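You operate a simulated robot arm through the tools that you are given. There is no shell and no other tool. Be economical: measure what you need, move in short steps, check, and stop when the job is done.

The job below is to be done with a simulated two-armed robot. You get a single attempt, and the scene is never put back.

JOB
Swap the grey cover in the hatch box for the flat yellow cover.
Fine: hold the box with one hand each time you turn its latch; the grey cover goes on the jig bed, the latch ends locked.
Where things are to end (x, y in the base frame): grey cover within 0.06 m of [0.44, -0.64].
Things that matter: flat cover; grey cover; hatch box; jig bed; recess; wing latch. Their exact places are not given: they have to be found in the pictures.

Only the result counts: the job must be done as asked and must still hold three seconds after the hand-in. Knocking over, shifting, dropping, spilling or breaking anything else fails it. A push-on lid holds only when it is set on centred and level and pressed home; a screw cap is set on level and turned clockwise until tight.

ROBOT AND FRAMES
Two 7-joint arms with two-finger parallel grippers on one trunk, on a base that drives. Base frame: it is fixed to the floor where the robot stands at the start and does not move with it; the origin is under the middle of the robot, x ahead of it, y to its left, z up. Readings come in m, rad, newtons and seconds.
The left shoulder is at the start at [0.07, 0.134, 1.176], the right one opposite. With the tool pointing down near the work surface each hand reaches from about 0.1 to 0.64 m from the robot's upright axis, wherever it stands, measured 20 degrees to its own side. Places, roughly: jig bed [0.5, -0.7, 0.8]; recess [0.5, 0.2, 0.8]; wing latch [0.5, 0.1, 0.9]. Payload 1.57 kg a hand.
The tool frame of a hand sits at the grasp point between the pads (the TCP): z along the fingers, y along the line on which they close. The tips reach 0.03 m beyond it. Largest opening 0.08 m; finger width 0.017, thickness 0.012; the body of the gripper, 0.04 by 0.082 m, starts 0.08 m behind the TCP.
Orientation is that of the tool frame in the base frame, as a unit quaternion [x, y, z, w]. With the fingers straight down and closing along the base's y, the tool's x points along the base's -x, its y along +y and its z along -z.

CONTROLS
- The arms move only by the tool send_rows. It takes "left_plan", "right_plan" or both (then of equal length, played together; a hand with none holds still); each is one flat list of numbers, 7 for each row, row after row: the shift along the tool's x, y, z in m, then the turn, a rotation vector about the tool's x, y, z in rad, then the finger opening in m, from 0 to 0.08. In form: [x, y, z, rx, ry, rz, hand, x, y, z, rx, ry, rz, hand, ...]. A call has 1 to 8 rows; each row shifts and turns the commanded pose from where the row before left it, along the tool's axes as they then stand. Rows are played at 5 a second. More than 0.05 m and 0.15 rad between two rows, or a gripper value outside its range, and nothing of the call is played. A pose out of reach is approached as far as the arm can. The call stops where the force on the tool passes 40 N (or 10 N more than at its start, if that is more) or the arm is blocked; 0.2 s more then pass. The fingers move at their own pace (about 0.153 m/s each) and stop on an object; they squeeze with about 27 N. The grip force told is the motor's: it shows also when the fingers shut on nothing. Time passes only in rows, and 0.2 s behind the last, so rows that do not move let the fingers close. The reply holds the time, the measured pose of the TCP, the force on the tool along the base axes, the opening and the grip force, in the units named above and with some noise, with the torque about the TCP (base axes, N m) and any sound that the robot's microphone picked up, and new pictures: "show" is both (left out), scene, wrist or none (wrist: the cameras of the hands that moved).
- Cameras (640 x 400 px; columns grow to the right, rows downward): "scene" is now at [0.1279, 0.0006, 1.3835]; the picture's right is [-0.02, -1.00, 0.00], its down [-0.76, 0.02, -0.65] and it looks along [0.65, -0.01, -0.76] (base axes); focal length 271 px, centre (320, 200). "left" rides on the left gripper at [0.072, 0.007, -0.122] in its tool frame; the picture's right is [-0.09, 1.00, 0.00], its down [-0.84, -0.08, -0.54] and it looks along [-0.54, -0.05, 0.84] (tool axes); focal length 238 px, centre (320, 200). "right" rides on the right gripper at [0.072, -0.007, -0.122] in its tool frame; the picture's right is [0.09, 1.00, 0.00], its down [-0.84, 0.08, -0.54] and it looks along [-0.54, 0.05, 0.84] (tool axes); focal length 238 px, centre (320, 200).
- raise_lower(by): slides the trunk up (or, below 0, down) by that many m; the arms and the scene camera ride with it, the base frame stays. It gives what a move gives, with no picture.
- steer(legs): drives the robot by 1 to 6 legs, each [ahead, left, turn to the left] in m, m and rad, along the robot's own axes; the way and the turn of a leg run together, so that a leg with both is an arc; at most 1.5 m and 3.142 rad a leg. The arms and the cameras ride along, it lands a little off, and it stops where it bumps. It gives what a move gives, and a new picture of the scene camera.
- head_to(pan, tilt): turns the head with the scene camera to pan (to the left, within 1.501 rad either way) and tilt (down, from -0.506 to 1.204), counted from straight ahead of the robot. It gives what a move gives, and a new picture of the scene camera.
- locate(camera, pixels): there is no depth. For up to 12 entries [column, row, z] of the newest picture of that camera ("zoom" is the newest enlarged one), the place [x, y] in the base frame at which the ray of that pixel passes the height z, good to about 0.002 m. The clock stands still meanwhile.
- zoom(camera, box): a new picture of the part [left, top, right, bottom] of that camera's present view, enlarged. The clock stands still meanwhile.
- finish_job(): hands the job in; it is judged then, once.

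Go step by step. Measure first, check grasps and placings, and put right what went wrong. The budget is 80 turns and 260 pictures, counting those below and the enlarged ones. Unless the task says otherwise, let go and move clear before handing in, and close with one line.

The tools are called after "Call:" as name(argument=value, ...) on one line, values as JSON. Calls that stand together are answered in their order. send_rows: Moves the arms, as the interface text tells. Its arguments: {"type":"object","properties":{"left_plan":{"type":"array","items":{"type":"number"}},"right_plan":{"type":"array","items":{"type":"number"}},"show":{"type":"string","enum":["both","scene","wrist","none"]}},"required":[]} The other tools are called the same way: raise_lower (by) slides the trunk up or down; steer (legs) drives the base; head_to (pan, tilt) turns the head that bears the scene camera; locate (camera, pixels) gives the place at which the rays of pixels pass given heights; zoom (camera, box) takes an enlarged picture of a part of a camera's view; finish_job () hands the job in.

At the start:

```text
clock: 0.0
left_tool_pos: [0.4594, 0.3054, 1.1132]
left_orientation: [-0.001, 1.0, 0.001, 0.0]
left_ft_force: [-0.3, -0.1, -0.6]
left_torque: [0.02, 0.02, -0.02]
left_grip_width: 0.0801
left_gripper_force: 0.0
right_tool_pos: [0.4224, -0.1553, 1.1595]
right_orientation: [0.0, 1.0, 0.0, 0.0]
right_ft_force: [-0.3, -1.3, 0.3]
right_torque: [0.0, 0.03, 0.02]
right_grip_width: 0.0802
right_gripper_force: 0.1
trunk travel left (down, up): [-0.75, 0.19]
robot x, y, heading: [0.0018, 0.0011, 0.002]
head pan, tilt: [-0.023, 0.86]
```

scene: 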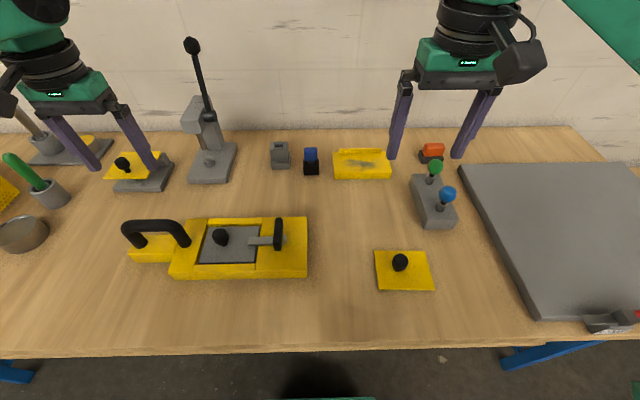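
right: 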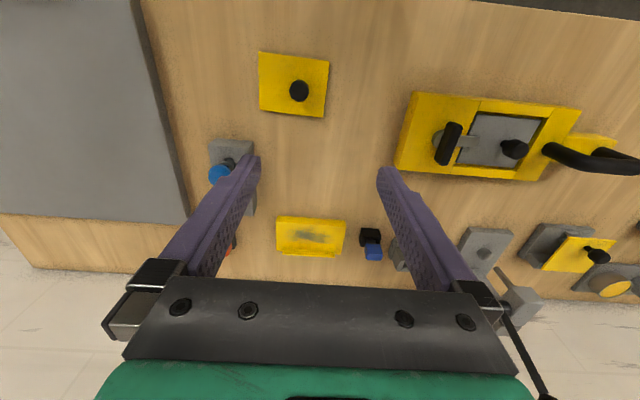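
left: 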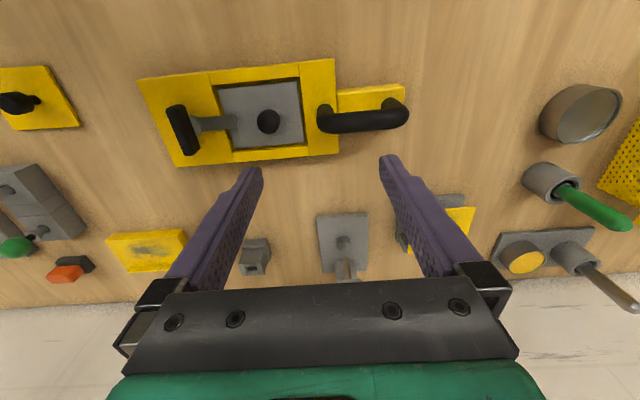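

The scene shows the hatch box at about (240,248), the latch at (270,237), a yellow cover with a knob at (403,270), and the grey pad on the right. I'll zoom in on these first.

Call:
zoom(camera="scene", box=[110, 190, 320, 300])

Call:
zoom(camera="scene", box=[320, 130, 480, 300])

Call:
zoom(camera="left", box=[120, 40, 440, 200])

Call:
locate(camera="scene", pixels=[[376, 251, 0.785], [427, 251, 0.785], [434, 290, 0.785], [379, 290, 0.785], [400, 262, 0.81], [463, 165, 0.8], [607, 165, 0.8], [540, 318, 0.8]])

Call:
head_to(pan=-0.7, tilt=0.86)

```text
3.05 times, centred on (215, 245) of scene
```

zoom: 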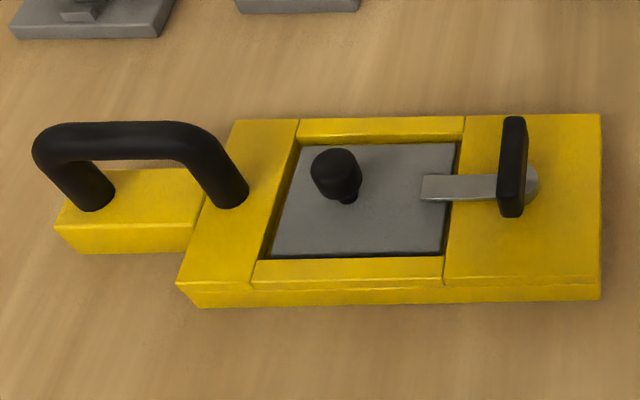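

```text
2.35 times, centred on (400, 215) of scene
```

zoom: 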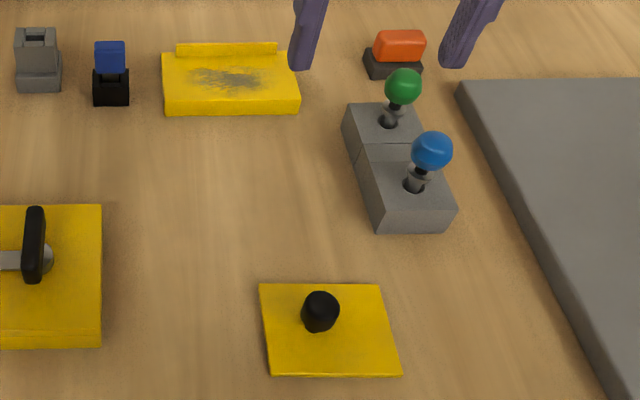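

```text
2.00 times, centred on (280, 120) of left
```

zoom: 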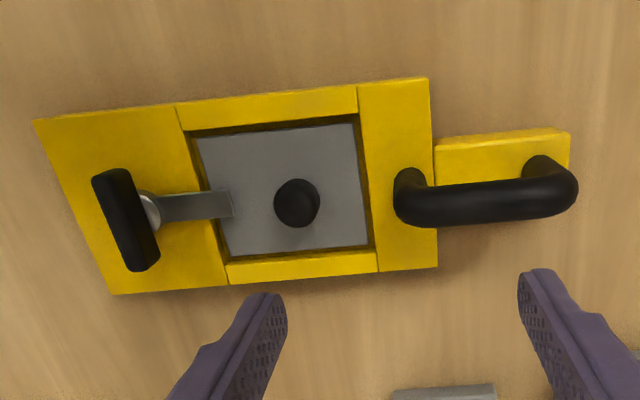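

```text
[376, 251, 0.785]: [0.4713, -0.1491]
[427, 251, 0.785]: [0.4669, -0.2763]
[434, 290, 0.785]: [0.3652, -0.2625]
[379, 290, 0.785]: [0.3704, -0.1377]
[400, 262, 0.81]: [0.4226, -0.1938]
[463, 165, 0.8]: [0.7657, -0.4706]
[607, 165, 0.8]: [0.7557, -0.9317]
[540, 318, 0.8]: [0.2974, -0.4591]
```

```text
clock: 1.1
left_tool_pos: [0.459, 0.3055, 1.1138]
left_orientation: [0.0, 1.0, 0.0, 0.0]
left_ft_force: [0.1, 1.1, -0.3]
left_torque: [0.05, 0.02, -0.03]
left_grip_width: 0.0802
left_gripper_force: 0.1
right_tool_pos: [0.422, -0.1551, 1.1614]
right_orientation: [0.001, 1.0, 0.0, -0.001]
right_ft_force: [0.6, -0.2, -0.3]
right_torque: [0.02, 0.02, 0.03]
right_grip_width: 0.0798
right_gripper_force: 0.0
trunk travel left (down, up): [-0.75, 0.19]
robot x, y, heading: [-0.0008, -0.0006, -0.002]
head pan, tilt: [-0.7, 0.86]
```

scene: 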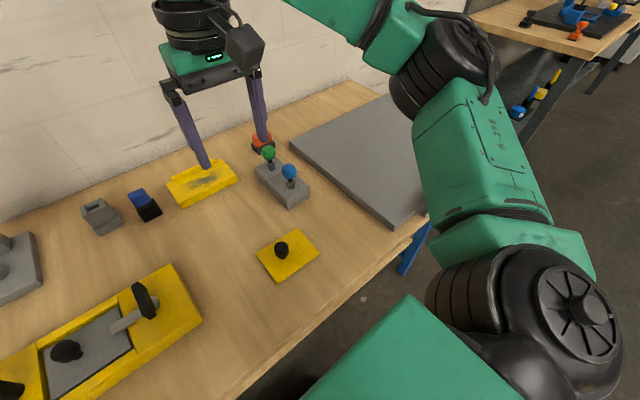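

The jig bed is clear. The yellow cover is a plate of about 0.12 m with a knob, near (0.418,-0.206). Next I'll point the head at the hatch box and measure it.

Call:
head_to(pan=0.45, tilt=1.0)

Call:
zoom(camera="right", box=[380, 70, 640, 210])

Call:
zoom(camera="right", box=[230, 30, 350, 130])

```text
clock: 2.4
left_tool_pos: [0.4594, 0.3051, 1.1135]
left_orientation: [0.0, 1.0, 0.0, 0.001]
left_ft_force: [0.2, -0.2, -0.4]
left_torque: [0.02, -0.02, 0.03]
left_grip_width: 0.0799
left_gripper_force: 0.0
right_tool_pos: [0.4222, -0.1545, 1.16]
right_orientation: [0.001, 1.0, 0.0, 0.001]
right_ft_force: [0.6, 1.1, 0.5]
right_torque: [0.03, 0.02, 0.0]
right_grip_width: 0.0799
right_gripper_force: 0.1
trunk travel left (down, up): [-0.75, 0.19]
robot x, y, heading: [-0.0005, -0.0036, 0.002]
head pan, tilt: [0.45, 1.0]
```

scene: 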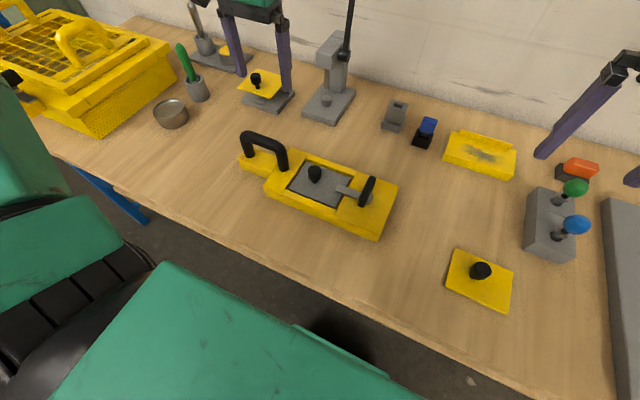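

```text
2.46 times, centred on (510, 140) of right
```

zoom: 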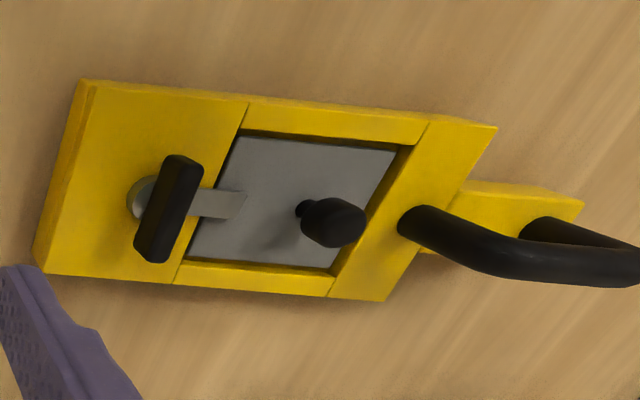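

```text
4.00 times, centred on (290, 80) of right
```

zoom: 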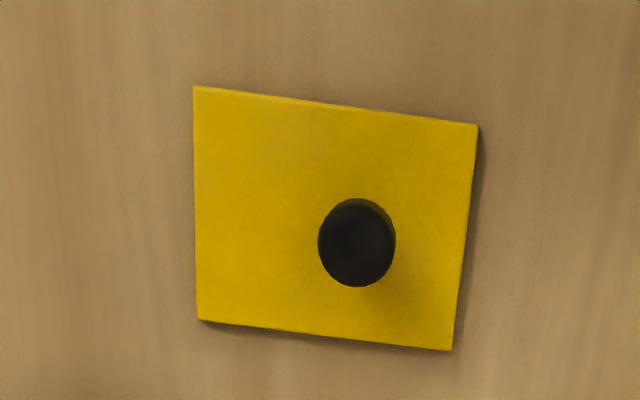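

I have two wrist views of the latch, knob and handle. I'll cast rays at several heights so I can triangulate them.

Call:
locate(camera="left", pixels=[[268.5, 121.5, 0.8], [268.5, 121.5, 0.9], [183, 130, 0.8], [183, 130, 0.9], [363.5, 121.5, 0.8], [363.5, 121.5, 0.9], [177, 153, 0.8], [137.5, 80, 0.8], [217, 85, 0.82], [299, 82, 0.82], [305, 144, 0.82], [234, 150, 0.82]])

Call:
locate(camera="right", pixels=[[515.3, 148.9, 0.8], [515.3, 148.9, 0.9], [447, 145, 0.8], [447, 145, 0.9], [612, 160, 0.8], [612, 160, 0.9], [415, 92, 0.82], [397, 168, 0.82], [581, 109, 0.82], [538, 181, 0.82]])

Call:
zoom(camera="scene", box=[220, 110, 420, 250])

```text
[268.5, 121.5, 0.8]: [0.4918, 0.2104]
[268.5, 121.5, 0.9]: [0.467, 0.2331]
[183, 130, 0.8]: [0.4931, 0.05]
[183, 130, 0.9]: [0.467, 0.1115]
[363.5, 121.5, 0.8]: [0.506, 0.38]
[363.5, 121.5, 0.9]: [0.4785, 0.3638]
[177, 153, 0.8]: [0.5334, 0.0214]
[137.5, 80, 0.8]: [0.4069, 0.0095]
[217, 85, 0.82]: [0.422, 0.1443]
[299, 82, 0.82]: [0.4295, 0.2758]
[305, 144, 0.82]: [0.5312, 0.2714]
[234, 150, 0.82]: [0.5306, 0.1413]
```

```text
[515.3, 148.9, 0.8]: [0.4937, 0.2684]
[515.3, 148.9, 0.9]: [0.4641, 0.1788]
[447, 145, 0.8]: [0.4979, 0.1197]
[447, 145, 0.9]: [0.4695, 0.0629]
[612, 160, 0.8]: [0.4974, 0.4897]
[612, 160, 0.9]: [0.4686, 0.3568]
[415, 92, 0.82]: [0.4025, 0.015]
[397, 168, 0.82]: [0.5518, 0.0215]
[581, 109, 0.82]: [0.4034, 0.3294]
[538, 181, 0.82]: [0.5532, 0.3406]
```

```text
2.86 times, centred on (320, 180) of scene
```

zoom: 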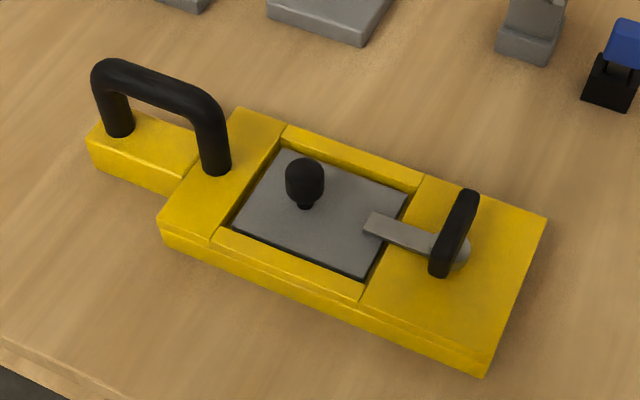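

The triangulated points are: grey knob (0.478,0.222,0.852), wing (0.479,0.086,0.86), handle bar (0.48,0.365,0.89). Now I'll measure the yellow cover and the box edges.

Call:
locate(camera="right", pixels=[[258.25, 51.5, 0.785], [329.5, 61.25, 0.785], [323, 117.5, 0.785], [259.5, 110, 0.785], [299.25, 90.5, 0.8], [299.25, 90.5, 0.83]])

Call:
locate(camera="zoom", pixels=[[305, 172, 0.85], [458, 215, 0.86], [160, 80, 0.89], [285, 125, 0.82], [424, 185, 0.82], [362, 298, 0.82], [211, 238, 0.82], [546, 215, 0.82], [490, 362, 0.82], [240, 108, 0.82], [160, 220, 0.82], [110, 62, 0.89]])

Call:
zoom(camera="scene", box=[420, 230, 540, 330])

Call:
locate(camera="scene", pixels=[[480, 270, 0.8], [480, 270, 0.83]])

```text
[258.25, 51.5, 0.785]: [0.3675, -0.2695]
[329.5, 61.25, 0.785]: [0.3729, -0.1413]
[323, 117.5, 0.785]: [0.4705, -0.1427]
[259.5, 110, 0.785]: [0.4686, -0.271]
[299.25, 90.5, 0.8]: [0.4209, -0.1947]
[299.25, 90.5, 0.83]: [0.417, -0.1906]
```

```text
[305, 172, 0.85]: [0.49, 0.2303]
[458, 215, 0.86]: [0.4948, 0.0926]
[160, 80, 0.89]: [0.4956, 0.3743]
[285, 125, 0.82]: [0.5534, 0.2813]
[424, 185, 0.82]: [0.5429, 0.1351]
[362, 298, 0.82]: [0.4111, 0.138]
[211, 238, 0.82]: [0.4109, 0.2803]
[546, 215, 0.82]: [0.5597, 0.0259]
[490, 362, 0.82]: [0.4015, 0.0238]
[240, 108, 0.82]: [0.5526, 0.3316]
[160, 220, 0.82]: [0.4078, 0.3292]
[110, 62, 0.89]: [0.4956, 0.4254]
```

```text
4.00 times, centred on (480, 280) of scene
```

zoom: 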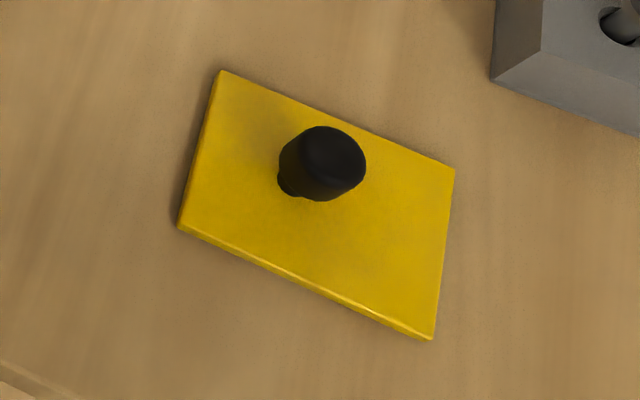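

```text
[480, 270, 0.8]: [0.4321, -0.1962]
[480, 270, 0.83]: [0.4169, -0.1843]
```

The yellow knob is at about (0.418,-0.191,0.825). It sits 0.015 off its cover's centre, the same way as the grey knob does, so the two covers match. Next I'll turn the left hand a quarter for the handle while the right hand moves above the latch.

Call:
send_rows(left_plan=[0, 0, 0, 0, 0, 0.145, 0.08, 0, 0, 0, 0, 0, 0.145, 0.08, 0, 0, 0, 0, 0, 0.145, 0.08, 0, 0, 0, 0, 0, 0.145, 0.08, 0, 0, 0, 0, 0, 0.145, 0.08, 0, 0, 0, 0, 0, 0.145, 0.08, 0, 0, 0, 0, 0, 0.145, 0.08, 0, 0, 0, 0, 0, 0.145, 0.08], right_plan=[-0.0071, 0.0301, 0.008, 0, 0, 0, 0.08, -0.0071, 0.0301, 0.008, 0, 0, 0, 0.08, -0.0071, 0.0301, 0.008, 0, 0, 0, 0.08, -0.0071, 0.0301, 0.008, 0, 0, 0, 0.08, -0.0071, 0.0301, 0.008, 0, 0, 0, 0.08, -0.0071, 0.0301, 0.008, 0, 0, 0, 0.08, -0.0071, 0.0301, 0.008, 0, 0, 0, 0.08, -0.0071, 0.0301, 0.008, 0, 0, 0, 0.08], show="none")

Call:
send_rows(left_plan=[0, 0, 0, 0, 0, 0.137, 0.08, 0, 0, 0, 0, 0, 0.137, 0.08, 0, 0, 0, 0, 0, 0.137, 0.08, 0.03, 0.01, 0.04, 0, 0, 0, 0.08, 0.03, 0.01, 0.04, 0, 0, 0, 0.08])

```text
clock: 4.2
left_tool_pos: [0.459, 0.3066, 1.1118]
left_orientation: [0.548, 0.836, -0.001, 0.0]
left_ft_force: [-0.8, -0.2, 0.1]
left_torque: [-0.04, -0.03, -0.01]
left_grip_width: 0.08
left_gripper_force: 0.2
right_tool_pos: [0.48, 0.0887, 1.0944]
right_orientation: [0.0, 1.0, -0.001, 0.001]
right_ft_force: [-0.4, -0.3, -0.4]
right_torque: [-0.02, -0.02, 0.01]
right_grip_width: 0.0801
right_gripper_force: 0.1
trunk travel left (down, up): [-0.75, 0.19]
robot x, y, heading: [-0.0008, -0.0019, -0.002]
head pan, tilt: [0.45, 1.0]
```

```text
refused: row 4 steps farther than a row can; nothing moved
```

Call:
send_rows(left_plan=[0, 0, 0, 0, 0, 0.137, 0.08, 0, 0, 0, 0, 0, 0.137, 0.08, 0, 0, 0, 0, 0, 0.137, 0.08, 0.03, 0.01, 0.03, 0, 0, 0, 0.08, 0.03, 0.01, 0.03, 0, 0, 0, 0.08, 0, 0, 0.03, 0, 0, 0, 0.08])

Call:
zoom(camera="right", box=[180, 40, 460, 220])

```text
clock: 5.6
left_tool_pos: [0.4803, 0.3642, 1.0244]
left_orientation: [0.707, 0.707, 0.0, 0.0]
left_ft_force: [0.3, -0.3, -1.0]
left_torque: [0.03, 0.01, 0.01]
left_grip_width: 0.0799
left_gripper_force: 0.1
right_tool_pos: [0.4805, 0.0861, 1.0948]
right_orientation: [0.0, 1.0, 0.0, 0.0]
right_ft_force: [-0.2, 0.2, 0.4]
right_torque: [0.0, 0.0, -0.02]
right_grip_width: 0.0799
right_gripper_force: 0.1
trunk travel left (down, up): [-0.75, 0.19]
robot x, y, heading: [-0.0002, 0.0001, -0.001]
head pan, tilt: [0.45, 1.0]
```

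scene: 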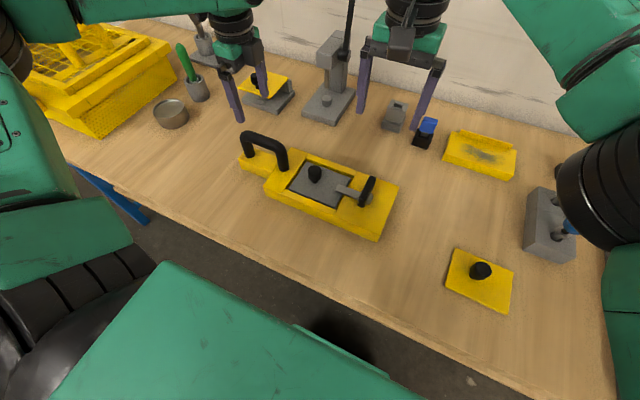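
left: 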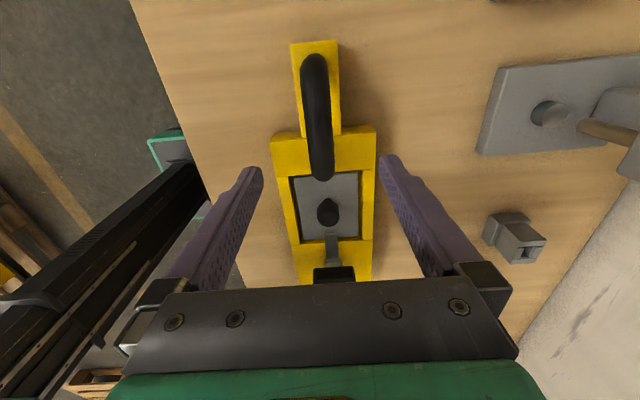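

```text
2.22 times, centred on (320, 130) of right
```

zoom: 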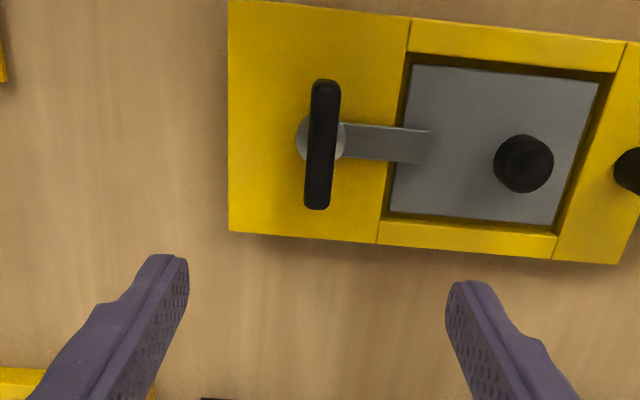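

The wing sits right over its pivot. I'll take new measurements of the wing, the knob and the handle bar from these closer views.

Call:
locate(camera="zoom", pixels=[[322, 145, 0.86], [322, 82, 0.86], [319, 207, 0.86], [320, 138, 0.825], [524, 163, 0.852], [410, 22, 0.82], [621, 43, 0.82], [555, 255, 0.82], [378, 240, 0.82]])

Call:
locate(camera="left", pixels=[[315, 65, 0.89], [319, 130, 0.89], [322, 172, 0.89], [312, 60, 0.88], [328, 211, 0.852]])

Call:
zoom(camera="left", box=[240, 30, 400, 230])

```text
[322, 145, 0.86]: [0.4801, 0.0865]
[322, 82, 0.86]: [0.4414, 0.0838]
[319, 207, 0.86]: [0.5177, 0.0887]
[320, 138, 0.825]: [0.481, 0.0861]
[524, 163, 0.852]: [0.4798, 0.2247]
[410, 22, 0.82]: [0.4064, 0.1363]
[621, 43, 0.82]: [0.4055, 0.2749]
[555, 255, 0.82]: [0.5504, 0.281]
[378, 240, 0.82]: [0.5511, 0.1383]
```

```text
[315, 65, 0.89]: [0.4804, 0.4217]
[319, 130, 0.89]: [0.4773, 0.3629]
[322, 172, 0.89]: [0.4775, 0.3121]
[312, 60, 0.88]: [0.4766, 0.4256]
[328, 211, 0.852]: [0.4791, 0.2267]
```

```text
2.00 times, centred on (320, 130) of left
```

zoom: 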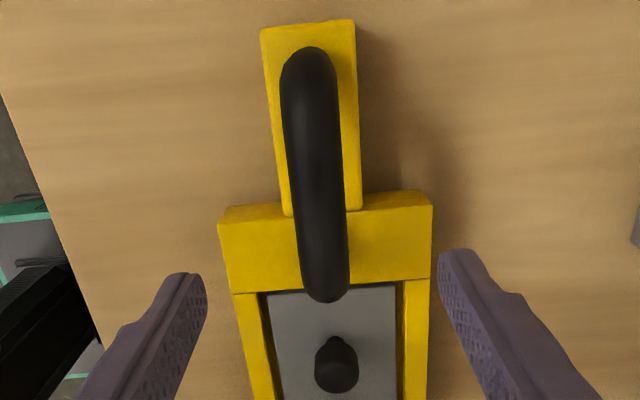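

Handle bar at x≈0.478, y≈0.365, wing at (0.480,0.0865). I'll lower the left hand onto the handle and grip it, and lower the right hand to just above the wing.

Call:
send_rows(left_plan=[0, -0.002, 0.035, 0, 0, 0, 0.08, 0, 0, 0.035, 0, 0, 0, 0.08, 0, 0, 0.035, 0, 0, 0, 0.08, 0, 0, 0.033, 0, 0, 0, 0.08, 0, 0, 0, 0, 0, 0, 0.0, 0, 0, 0, 0, 0, 0, 0.0, 0, 0, 0, 0, 0, 0, 0.0], right_plan=[0, 0, 0.035, 0, 0, 0, 0.08, 0, 0, 0.035, 0, 0, 0, 0.08, 0, 0, 0.035, 0, 0, 0, 0.08, 0, 0, 0.035, 0, 0, 0, 0.08, 0, 0, 0.035, 0, 0, 0, 0.08, 0, 0, 0.02, 0, 0, 0, 0.08, 0, 0, 0.02, 0, 0, 0, 0.08])

```text
clock: 7.2
left_tool_pos: [0.4766, 0.3647, 0.8855]
left_orientation: [0.708, 0.707, 0.0, -0.001]
left_ft_force: [1.3, 1.3, 0.4]
left_torque: [0.17, -0.03, 0.31]
left_grip_width: 0.0275
left_gripper_force: 27.1
right_tool_pos: [0.4797, 0.0862, 0.882]
right_orientation: [0.0, 1.0, 0.0, 0.001]
right_ft_force: [0.0, -0.6, -0.3]
right_torque: [0.0, -0.01, 0.01]
right_grip_width: 0.0802
right_gripper_force: 0.1
trunk travel left (down, up): [-0.75, 0.19]
robot x, y, heading: [-0.0013, 0.0026, 0.002]
head pan, tilt: [0.45, 1.0]
```

scene: 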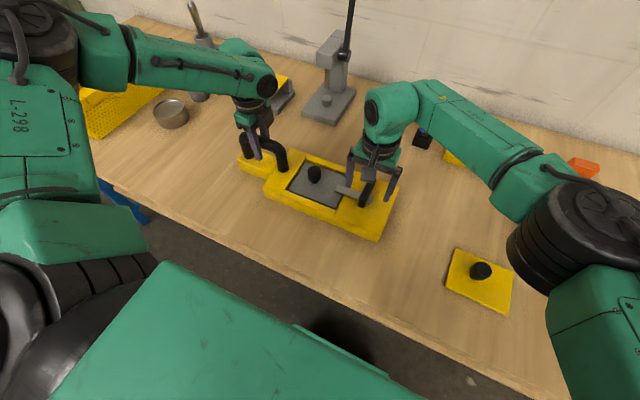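
right: 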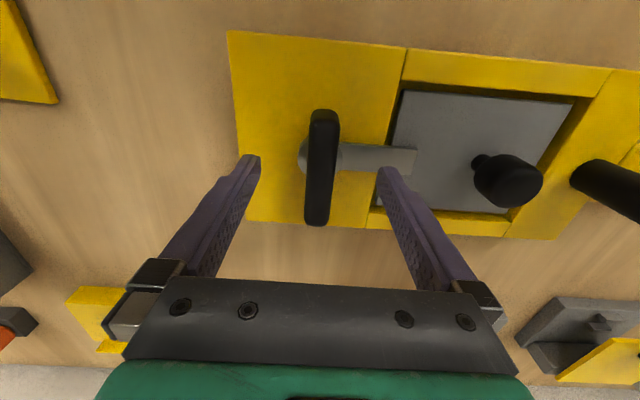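
left: 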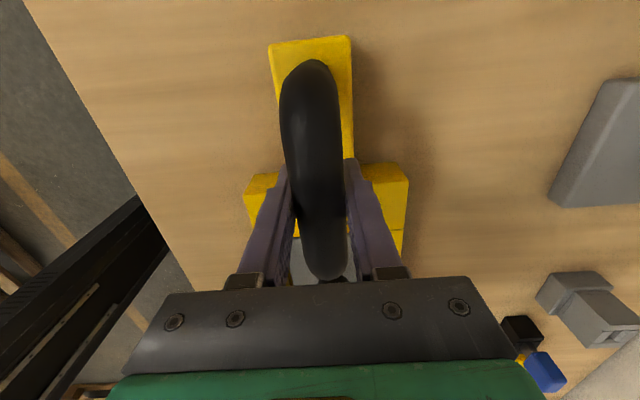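

The handle is gripped, with an opening of 0.0275. Next I'll lower the right hand onto the wing and close on it.

Call:
send_rows(right_plan=[0, 0, 0.01, 0, 0, 0, 0.08, 0, 0, 0.008, 0, 0, 0, 0.08, 0, 0, 0, 0, 0, 0, 0.0, 0, 0, 0, 0, 0, 0, 0.0, 0, 0, 0, 0, 0, 0, 0.0], show="wrist")

```text
clock: 8.4
left_tool_pos: [0.4774, 0.3651, 0.8859]
left_orientation: [0.708, 0.707, -0.001, -0.001]
left_ft_force: [-0.3, -1.2, -0.5]
left_torque: [0.19, 0.08, 0.07]
left_grip_width: 0.0274
left_gripper_force: 26.7
right_tool_pos: [0.4792, 0.0862, 0.8636]
right_orientation: [0.0, 1.0, 0.0, -0.001]
right_ft_force: [0.6, 1.0, -0.2]
right_torque: [0.05, -0.2, 0.02]
right_grip_width: 0.0179
right_gripper_force: 26.9
trunk travel left (down, up): [-0.75, 0.19]
robot x, y, heading: [0.0009, 0.0006, -0.001]
head pan, tilt: [0.45, 1.0]
```

right: 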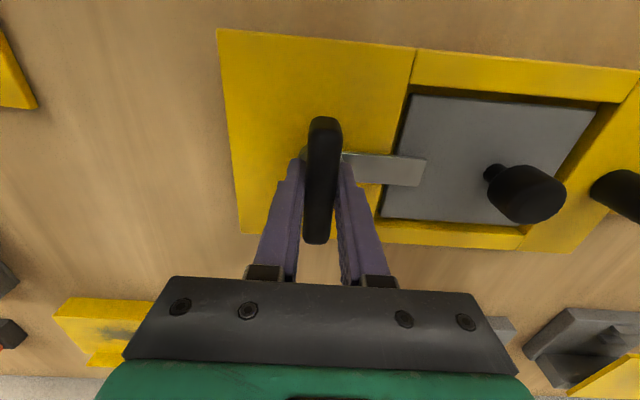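

The wing is gripped, with an opening of 0.018. I'll try a small counter-clockwise turn (seen from above) and watch the torque.

Call:
send_rows(right_plan=[0, 0, 0, 0, 0, -0.1, 0, 0, 0, 0, 0, 0, -0.1, 0, 0, 0, 0, 0, 0, -0.1, 0], show="wrist")

```text
clock: 9.2
left_tool_pos: [0.4759, 0.363, 0.8851]
left_orientation: [0.707, 0.707, -0.001, -0.001]
left_ft_force: [-2.3, -4.4, -0.2]
left_torque: [0.11, -0.02, 0.37]
left_grip_width: 0.0275
left_gripper_force: 27.6
right_tool_pos: [0.4802, 0.0865, 0.8656]
right_orientation: [-0.15, 0.989, 0.0, 0.0]
right_ft_force: [1.0, 3.4, 1.0]
right_torque: [0.03, 0.12, -0.98]
right_grip_width: 0.0232
right_gripper_force: 26.9
trunk travel left (down, up): [-0.75, 0.19]
robot x, y, heading: [-0.0003, 0.0085, -0.002]
head pan, tilt: [0.45, 1.0]
```

right: 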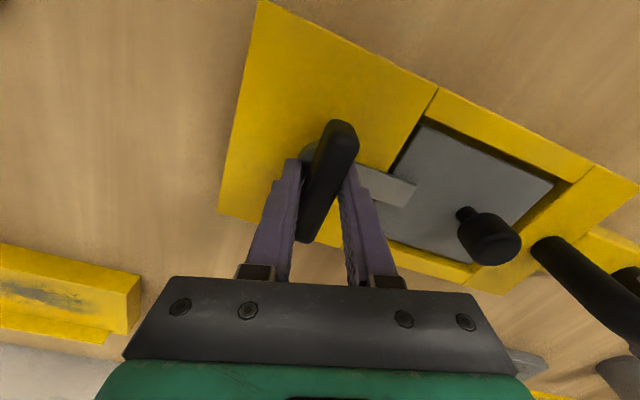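

The fingers slid around the wing: the opening grew to 0.023 and the bar stayed where it was, so that way is a stop. I'll go back and turn clockwise instead.

Call:
send_rows(right_plan=[0, 0, 0, 0, 0, 0.15, 0, 0, 0, 0, 0, 0, 0.15, 0, 0, 0, 0, 0, 0, 0, 0, 0, 0, 0, 0, 0, 0.1, 0, 0, 0, 0, 0, 0, 0.1, 0, 0, 0, 0, 0, 0, 0.1, 0], show="wrist")

```text
clock: 10.6
left_tool_pos: [0.4758, 0.364, 0.8849]
left_orientation: [0.707, 0.707, 0.0, 0.0]
left_ft_force: [2.2, -8.0, -0.1]
left_torque: [0.03, -0.1, 0.41]
left_grip_width: 0.0273
left_gripper_force: 26.9
right_tool_pos: [0.4781, 0.0873, 0.8647]
right_orientation: [0.15, 0.989, 0.0, 0.0]
right_ft_force: [-2.3, 7.7, 0.7]
right_torque: [0.01, 0.37, 0.06]
right_grip_width: 0.0179
right_gripper_force: 26.8
trunk travel left (down, up): [-0.75, 0.19]
robot x, y, heading: [0.0, -0.0003, -0.003]
head pan, tilt: [0.45, 1.0]
```

right: 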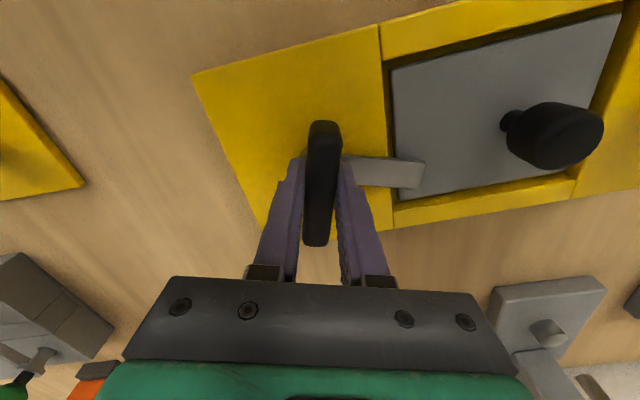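

The latch follows clockwise: the bar has turned relative to the box and the torque is low. I'll carry on that way.

Call:
send_rows(right_plan=[0, 0, 0, 0, 0, 0.14, 0, 0, 0, 0, 0, 0, 0.14, 0, 0, 0, 0, 0, 0, 0.14, 0, 0, 0, 0, 0, 0, 0.14, 0, 0, 0, 0, 0, 0, 0.14, 0, 0, 0, 0, 0, 0, 0.14, 0, 0, 0, 0, 0, 0, 0.14, 0, 0, 0, 0, 0, 0, 0.14, 0], show="wrist")

```text
clock: 12.4
left_tool_pos: [0.4761, 0.3635, 0.8852]
left_orientation: [0.708, 0.707, -0.001, 0.0]
left_ft_force: [0.9, -17.3, -0.8]
left_torque: [0.26, -0.02, 0.24]
left_grip_width: 0.0275
left_gripper_force: 26.6
right_tool_pos: [0.4794, 0.0874, 0.8638]
right_orientation: [0.653, 0.757, 0.001, 0.0]
right_ft_force: [1.0, 18.3, 3.9]
right_torque: [-0.37, -0.13, 0.06]
right_grip_width: 0.0177
right_gripper_force: 26.8
trunk travel left (down, up): [-0.75, 0.19]
robot x, y, heading: [-0.0016, -0.0026, -0.002]
head pan, tilt: [0.45, 1.0]
```

right: 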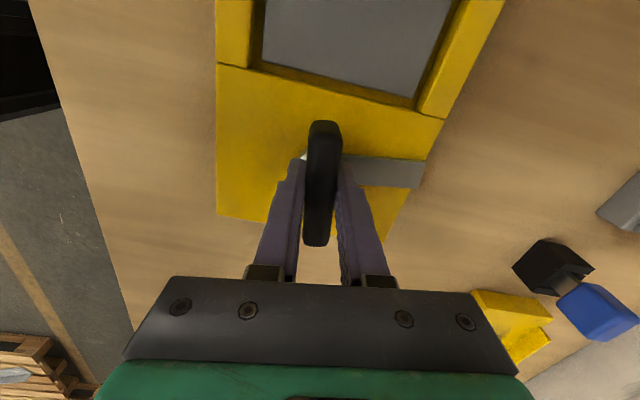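

The latch is at about 82°. I'll finish the turn and give way slightly in y, because the two hands are pressing against each other with about 18 N.

Call:
send_rows(right_plan=[0.001, 0, 0, 0, 0, 0.08, 0, 0.001, 0, 0, 0, 0, 0.08, 0], show="wrist")

```text
clock: 13.0
left_tool_pos: [0.4762, 0.3653, 0.885]
left_orientation: [0.707, 0.707, 0.0, -0.001]
left_ft_force: [1.4, -10.6, -3.4]
left_torque: [0.08, 0.03, 0.13]
left_grip_width: 0.0275
left_gripper_force: 26.9
right_tool_pos: [0.4792, 0.0876, 0.864]
right_orientation: [0.711, 0.703, 0.0, 0.001]
right_ft_force: [-0.4, 7.6, 9.4]
right_torque: [0.35, 0.01, 0.63]
right_grip_width: 0.0179
right_gripper_force: 27.0
trunk travel left (down, up): [-0.75, 0.19]
robot x, y, heading: [0.0009, 0.0014, -0.002]
head pan, tilt: [0.45, 1.0]
```

right: 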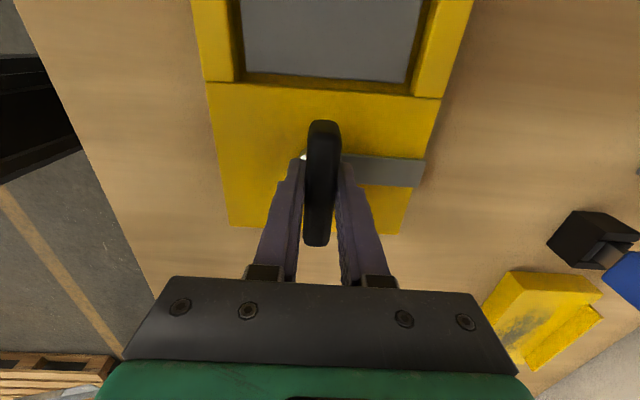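

The latch is unlocked: the bar points +x and is up against its stop. I'll open both hands, lift them, and move the left one aside.

Call:
send_rows(right_plan=[0, 0, 0, 0, 0, 0, 0.05, 0, 0, 0, 0, 0, 0, 0.06, 0, 0, 0, 0, 0, 0, 0.06, 0, 0, -0.03, 0, 0, 0, 0.06, 0, 0, -0.03, 0, 0, 0, 0.06, 0, 0, -0.02, 0, 0, 0, 0.06], left_plan=[0, 0, 0, 0, 0, 0, 0, 0, 0, 0, 0, 0, 0, 0.06, 0, 0, 0, 0, 0, 0, 0.07, 0, 0, -0.04, 0, 0, 0, 0.07, 0, 0, -0.04, 0, 0, 0, 0.07, 0, 0, -0.04, 0, 0, 0, 0.07], show="none")

Call:
send_rows(right_plan=[0.034, 0, 0, 0, 0, 0, 0.06, 0.034, 0, 0, 0, 0, 0, 0.06, 0.034, 0, 0, 0, 0, 0, 0.06, 0, 0, 0, 0, 0, 0, 0.06], left_plan=[0.035, 0, -0.03, 0, 0, 0, 0.07, 0.035, 0, -0.03, 0, 0, 0, 0.07, 0.035, 0, 0, 0, 0, 0, 0.07, 0.035, 0, 0, 0, 0, 0, 0.07])

```text
clock: 14.4
left_tool_pos: [0.4757, 0.3642, 1.0038]
left_orientation: [0.707, 0.707, 0.0, 0.0]
left_ft_force: [0.0, 0.0, -0.1]
left_torque: [-0.01, -0.01, 0.02]
left_grip_width: 0.0702
left_gripper_force: 0.0
right_tool_pos: [0.4768, 0.0889, 0.9426]
right_orientation: [0.711, 0.703, 0.0, -0.001]
right_ft_force: [0.1, -0.7, -0.5]
right_torque: [-0.01, 0.01, 0.0]
right_grip_width: 0.06
right_gripper_force: 0.0
trunk travel left (down, up): [-0.75, 0.19]
robot x, y, heading: [0.0022, 0.0014, -0.004]
head pan, tilt: [0.45, 1.0]
```

```text
clock: 15.4
left_tool_pos: [0.4778, 0.506, 1.0636]
left_orientation: [0.708, 0.706, -0.001, 0.0]
left_ft_force: [-0.1, -0.1, 0.0]
left_torque: [-0.05, -0.02, -0.02]
left_grip_width: 0.0701
left_gripper_force: 0.0
right_tool_pos: [0.4666, 0.1525, 0.9442]
right_orientation: [0.71, 0.705, -0.001, 0.001]
right_ft_force: [-0.3, 0.6, -0.1]
right_torque: [0.01, 0.02, 0.0]
right_grip_width: 0.0598
right_gripper_force: 0.0
right hand out of reach, approached as far as the arm can: row 2, 3
trunk travel left (down, up): [-0.75, 0.19]
robot x, y, heading: [0.001, -0.0001, -0.002]
head pan, tilt: [0.45, 1.0]
```

scene: 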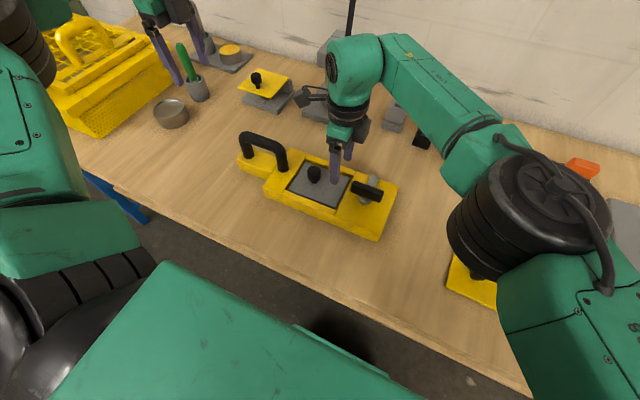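
right: 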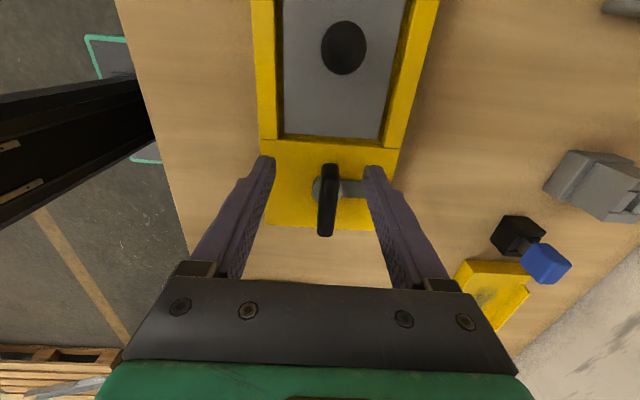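
left: 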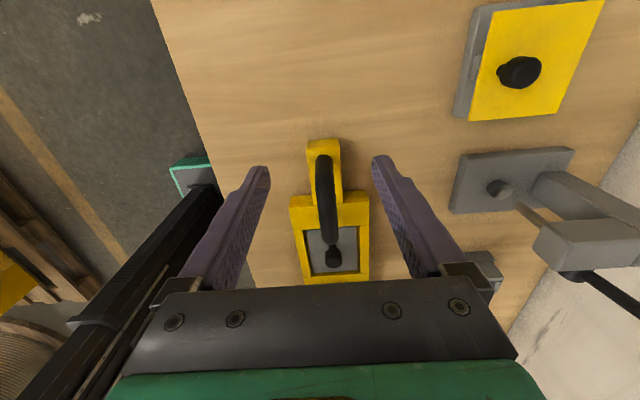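

The right hand can't reach the knob from here in this orientation, so I'll drive the robot left. There's also a second yellow cover on a stand at (545,60) in the left view, which I'll compare first. Both hands go up before the drive.

Call:
zoom(camera="left", box=[430, 0, 640, 220])

Call:
zoom(camera="scene", box=[220, 50, 310, 120])

Call:
send_rows(right_plan=[0, 0, -0.04, 0, 0, 0, 0.06, 0, 0, -0.04, 0, 0, 0, 0.06, 0, 0, -0.04, 0, 0, 0, 0.06], left_plan=[0, 0, -0.04, 0, 0, 0, 0.06, 0, 0, -0.04, 0, 0, 0, 0.06, 0, 0, 0, 0, 0, 0, 0.06], show="none")

Call:
steer(legs=[[0, 0.2, 0]])

```text
1.82 times, centred on (535, 110) of left
```

zoom: 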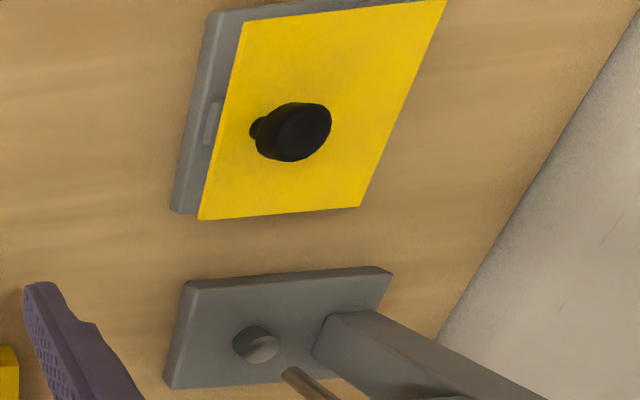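

```text
5.71 times, centred on (265, 85) of scene
```

zoom: 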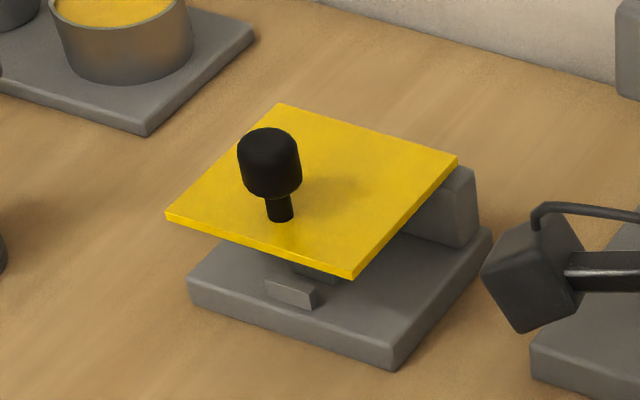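

```text
clock: 16.2
left_tool_pos: [0.4762, 0.5038, 1.1442]
left_orientation: [0.707, 0.707, -0.001, 0.001]
left_ft_force: [0.0, -0.4, 0.1]
left_torque: [0.01, -0.04, -0.03]
left_grip_width: 0.0597
left_gripper_force: 0.0
right_tool_pos: [0.4596, 0.1471, 1.065]
right_orientation: [0.71, 0.704, 0.002, 0.0]
right_ft_force: [-0.3, -1.0, -1.3]
right_torque: [0.03, -0.04, -0.01]
right_grip_width: 0.06
right_gripper_force: 0.0
right hand out of reach, approached as far as the arm can: row 3
trunk travel left (down, up): [-0.75, 0.19]
robot x, y, heading: [0.0011, 0.0031, 0.002]
head pan, tilt: [0.45, 1.0]
```

```text
clock: 17.8
left_tool_pos: [0.4756, 0.702, 1.1442]
left_orientation: [0.707, 0.707, 0.0, -0.001]
left_ft_force: [0.5, -1.2, -0.3]
left_torque: [-0.01, -0.04, 0.01]
left_grip_width: 0.06
left_gripper_force: 0.0
right_tool_pos: [0.4595, 0.3445, 1.0641]
right_orientation: [0.71, 0.704, 0.002, -0.001]
right_ft_force: [-0.2, -0.2, 0.4]
right_torque: [-0.01, 0.03, 0.01]
right_grip_width: 0.0599
right_gripper_force: 0.0
trunk travel left (down, up): [-0.75, 0.19]
robot x, y, heading: [0.0016, 0.1974, -0.001]
head pan, tilt: [0.45, 1.0]
```

scene: 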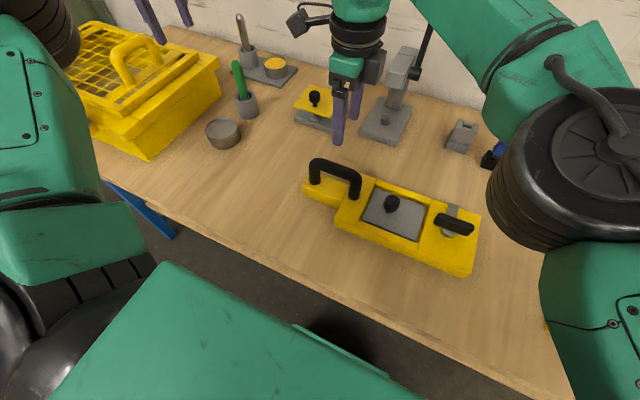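

The loose cover lying on the table is the flat one; the other is tilted on a stand. I'll move the right hand over the grey knob.

Call:
send_rows(right_plan=[-0.04, 0.006, 0, 0, 0, 0, 0.06, -0.04, 0.006, 0, 0, 0, 0, 0.06, -0.04, 0.0065, 0, 0, 0, 0, 0.06, 0, 0, 0.035, 0, 0, 0, 0.06, 0, 0, 0.035, 0, 0, 0, 0.06, 0, 0, 0.035, 0, 0, 0, 0.06, 0, 0, 0.025, 0, 0, 0, 0.06])

```text
clock: 19.4
left_tool_pos: [0.4766, 0.7038, 1.1438]
left_orientation: [0.708, 0.706, 0.0, -0.001]
left_ft_force: [0.4, -0.8, -0.2]
left_torque: [-0.01, -0.02, -0.01]
left_grip_width: 0.0601
left_gripper_force: 0.2
right_tool_pos: [0.4803, 0.2246, 0.931]
right_orientation: [0.711, 0.703, 0.001, 0.0]
right_ft_force: [0.0, -0.2, 0.1]
right_torque: [-0.01, 0.01, -0.02]
right_grip_width: 0.0601
right_gripper_force: 0.0
trunk travel left (down, up): [-0.75, 0.19]
robot x, y, heading: [0.0013, 0.2007, 0.001]
head pan, tilt: [0.45, 1.0]
```

scene: 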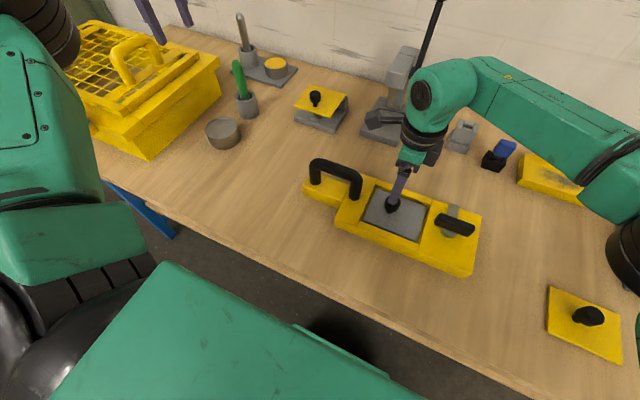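
right: 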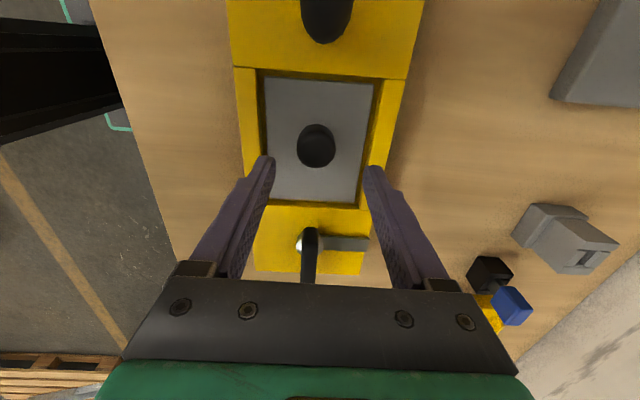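

The knob shows at (316,145) in the wrist view. I'll measure it and the recess corners again, in case the box moved slightly.

Call:
locate(camera="right", pixels=[[316, 145, 0.855], [316, 145, 0.845], [266, 78, 0.815], [373, 83, 0.815], [362, 203, 0.815], [273, 197, 0.815]])

Call:
zoom(camera="right", box=[220, 50, 420, 290])

```text
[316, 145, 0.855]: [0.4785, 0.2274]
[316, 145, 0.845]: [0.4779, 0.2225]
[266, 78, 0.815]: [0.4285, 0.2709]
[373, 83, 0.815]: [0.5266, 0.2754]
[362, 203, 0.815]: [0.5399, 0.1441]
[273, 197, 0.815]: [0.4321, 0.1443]
```

```text
1.67 times, centred on (320, 170) of right
```

zoom: 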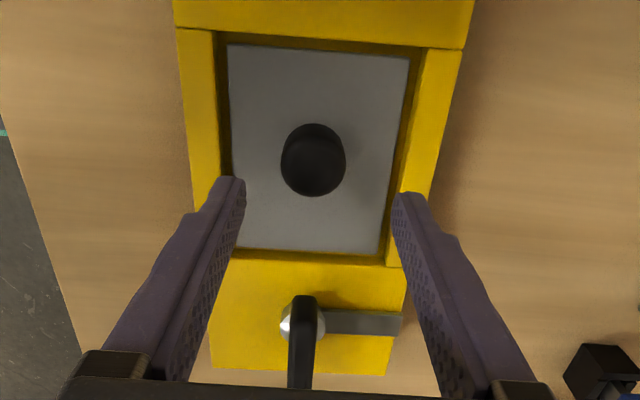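

I'll descend on the knob at (0.4785,0.225) and close.

Call:
send_rows(right_plan=[0, -0.002, 0.035, 0, 0, 0, 0.06, 0, 0, 0.03, 0, 0, 0, 0.06, 0, 0, 0.015, 0, 0, 0, 0.06, 0, 0, 0, 0, 0, 0, 0, 0, 0, 0, 0, 0, 0, 0, 0, 0, 0, 0, 0, 0, 0], show="wrist")

```text
clock: 20.8
left_tool_pos: [0.4762, 0.7036, 1.1458]
left_orientation: [0.707, 0.707, 0.0, 0.0]
left_ft_force: [0.1, -0.2, 0.5]
left_torque: [-0.01, -0.01, -0.01]
left_grip_width: 0.0599
left_gripper_force: 0.0
right_tool_pos: [0.4759, 0.2275, 0.8539]
right_orientation: [0.71, 0.704, 0.002, -0.001]
right_ft_force: [-0.1, -0.6, 0.6]
right_torque: [0.02, 0.14, 0.01]
right_grip_width: 0.0334
right_gripper_force: 27.1
trunk travel left (down, up): [-0.75, 0.19]
robot x, y, heading: [0.0, 0.1972, -0.0]
head pan, tilt: [0.45, 1.0]
```

right: 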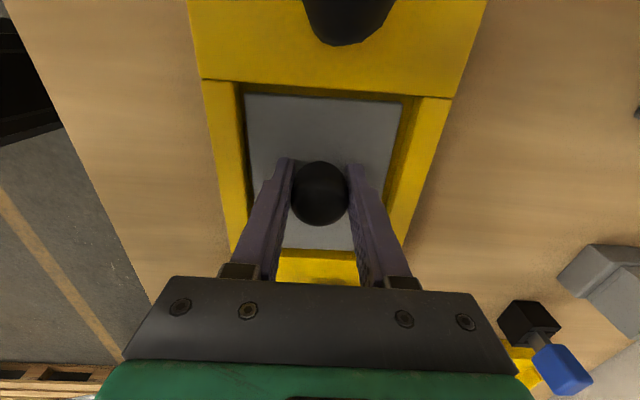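

The knob is gripped, with an opening of 0.033. I'll lift straight up.

Call:
send_rows(right_plan=[0, 0, -0.01, 0, 0, 0, 0, 0, 0, -0.015, 0, 0, 0, 0, 0, 0, -0.03, 0, 0, 0, 0, 0, 0, -0.04, 0, 0, 0, 0, 0, 0, -0.04, 0, 0, 0, 0])

```text
clock: 22.0
left_tool_pos: [0.476, 0.703, 1.1442]
left_orientation: [0.708, 0.707, -0.001, 0.0]
left_ft_force: [0.6, -0.3, 0.3]
left_torque: [0.03, 0.02, 0.03]
left_grip_width: 0.0602
left_gripper_force: 0.1
right_tool_pos: [0.4754, 0.2276, 0.9901]
right_orientation: [0.71, 0.704, 0.001, 0.0]
right_ft_force: [0.0, 0.5, -1.1]
right_torque: [0.02, 0.0, -0.01]
right_grip_width: 0.0333
right_gripper_force: 26.5
trunk travel left (down, up): [-0.75, 0.19]
robot x, y, heading: [0.0025, 0.2023, -0.001]
head pan, tilt: [0.45, 1.0]
```

scene: 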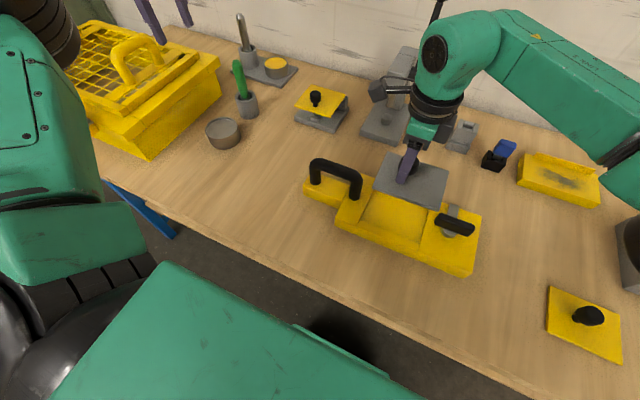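
right: 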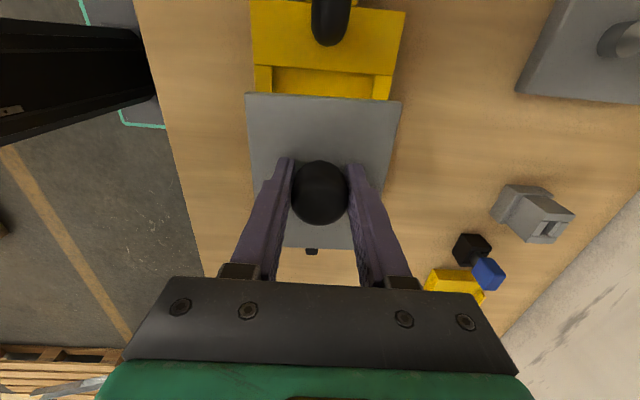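

The grey cover came out cleanly. I'll raise it a bit more, then drive right towards the jig bed.

Call:
send_rows(right_plan=[0, 0, -0.04, 0, 0, 0, 0, 0, 0, -0.04, 0, 0, 0, 0], show="none")

Call:
head_to(pan=-0.3, tilt=0.9)

Call:
steer(legs=[[0, -0.6, 0]])

```text
clock: 22.6
left_tool_pos: [0.4757, 0.7038, 1.1436]
left_orientation: [0.707, 0.707, -0.001, 0.0]
left_ft_force: [-0.3, -0.3, 0.3]
left_torque: [-0.01, -0.03, 0.02]
left_grip_width: 0.0598
left_gripper_force: 0.1
right_tool_pos: [0.4745, 0.2261, 1.0685]
right_orientation: [0.71, 0.704, 0.002, 0.0]
right_ft_force: [0.2, 0.3, -1.6]
right_torque: [0.02, -0.01, -0.04]
right_grip_width: 0.0332
right_gripper_force: 27.3
trunk travel left (down, up): [-0.75, 0.19]
robot x, y, heading: [-0.0018, 0.2008, 0.002]
head pan, tilt: [0.45, 1.0]
```

```text
clock: 23.7
left_tool_pos: [0.4766, 0.703, 1.1439]
left_orientation: [0.707, 0.707, -0.001, -0.001]
left_ft_force: [0.3, -0.4, 0.3]
left_torque: [0.0, 0.04, -0.03]
left_grip_width: 0.06
left_gripper_force: 0.0
right_tool_pos: [0.4768, 0.2261, 1.0691]
right_orientation: [0.71, 0.704, 0.002, -0.001]
right_ft_force: [0.2, -0.2, -1.3]
right_torque: [0.04, 0.0, -0.01]
right_grip_width: 0.0332
right_gripper_force: 26.7
trunk travel left (down, up): [-0.75, 0.19]
robot x, y, heading: [0.0021, 0.2007, 0.004]
head pan, tilt: [-0.3, 0.901]
```

scene: 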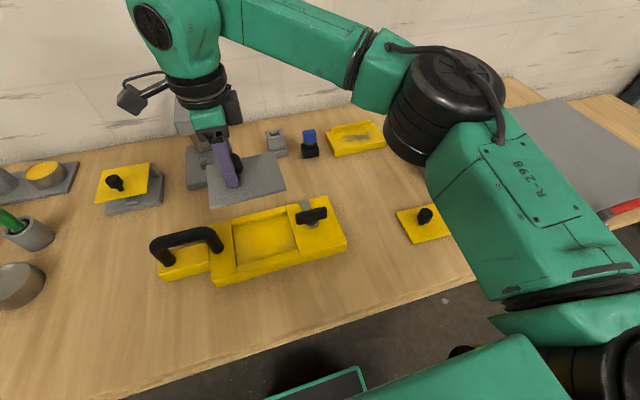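

```text
clock: 27.1
left_tool_pos: [0.4762, 0.1122, 1.1431]
left_orientation: [0.706, 0.708, 0.0, 0.0]
left_ft_force: [-0.7, 0.0, -0.2]
left_torque: [0.04, 0.03, -0.01]
left_grip_width: 0.0602
left_gripper_force: 0.1
right_tool_pos: [0.4784, -0.3644, 1.0684]
right_orientation: [0.709, 0.705, 0.002, 0.0]
right_ft_force: [0.4, -0.1, -1.8]
right_torque: [0.05, 0.02, 0.03]
right_grip_width: 0.0329
right_gripper_force: 27.3
trunk travel left (down, up): [-0.75, 0.19]
robot x, y, heading: [-0.0016, -0.3916, 0.01]
head pan, tilt: [-0.3, 0.901]
```

scene: 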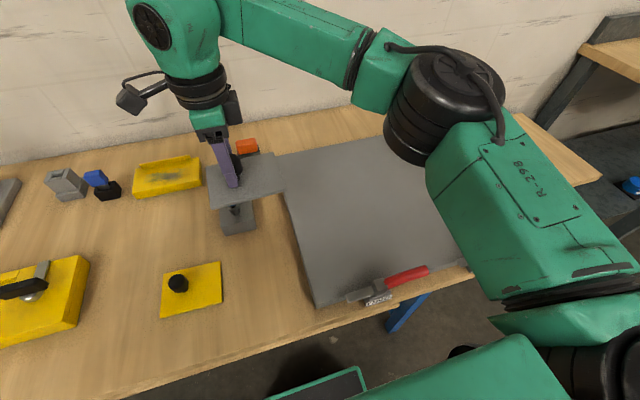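

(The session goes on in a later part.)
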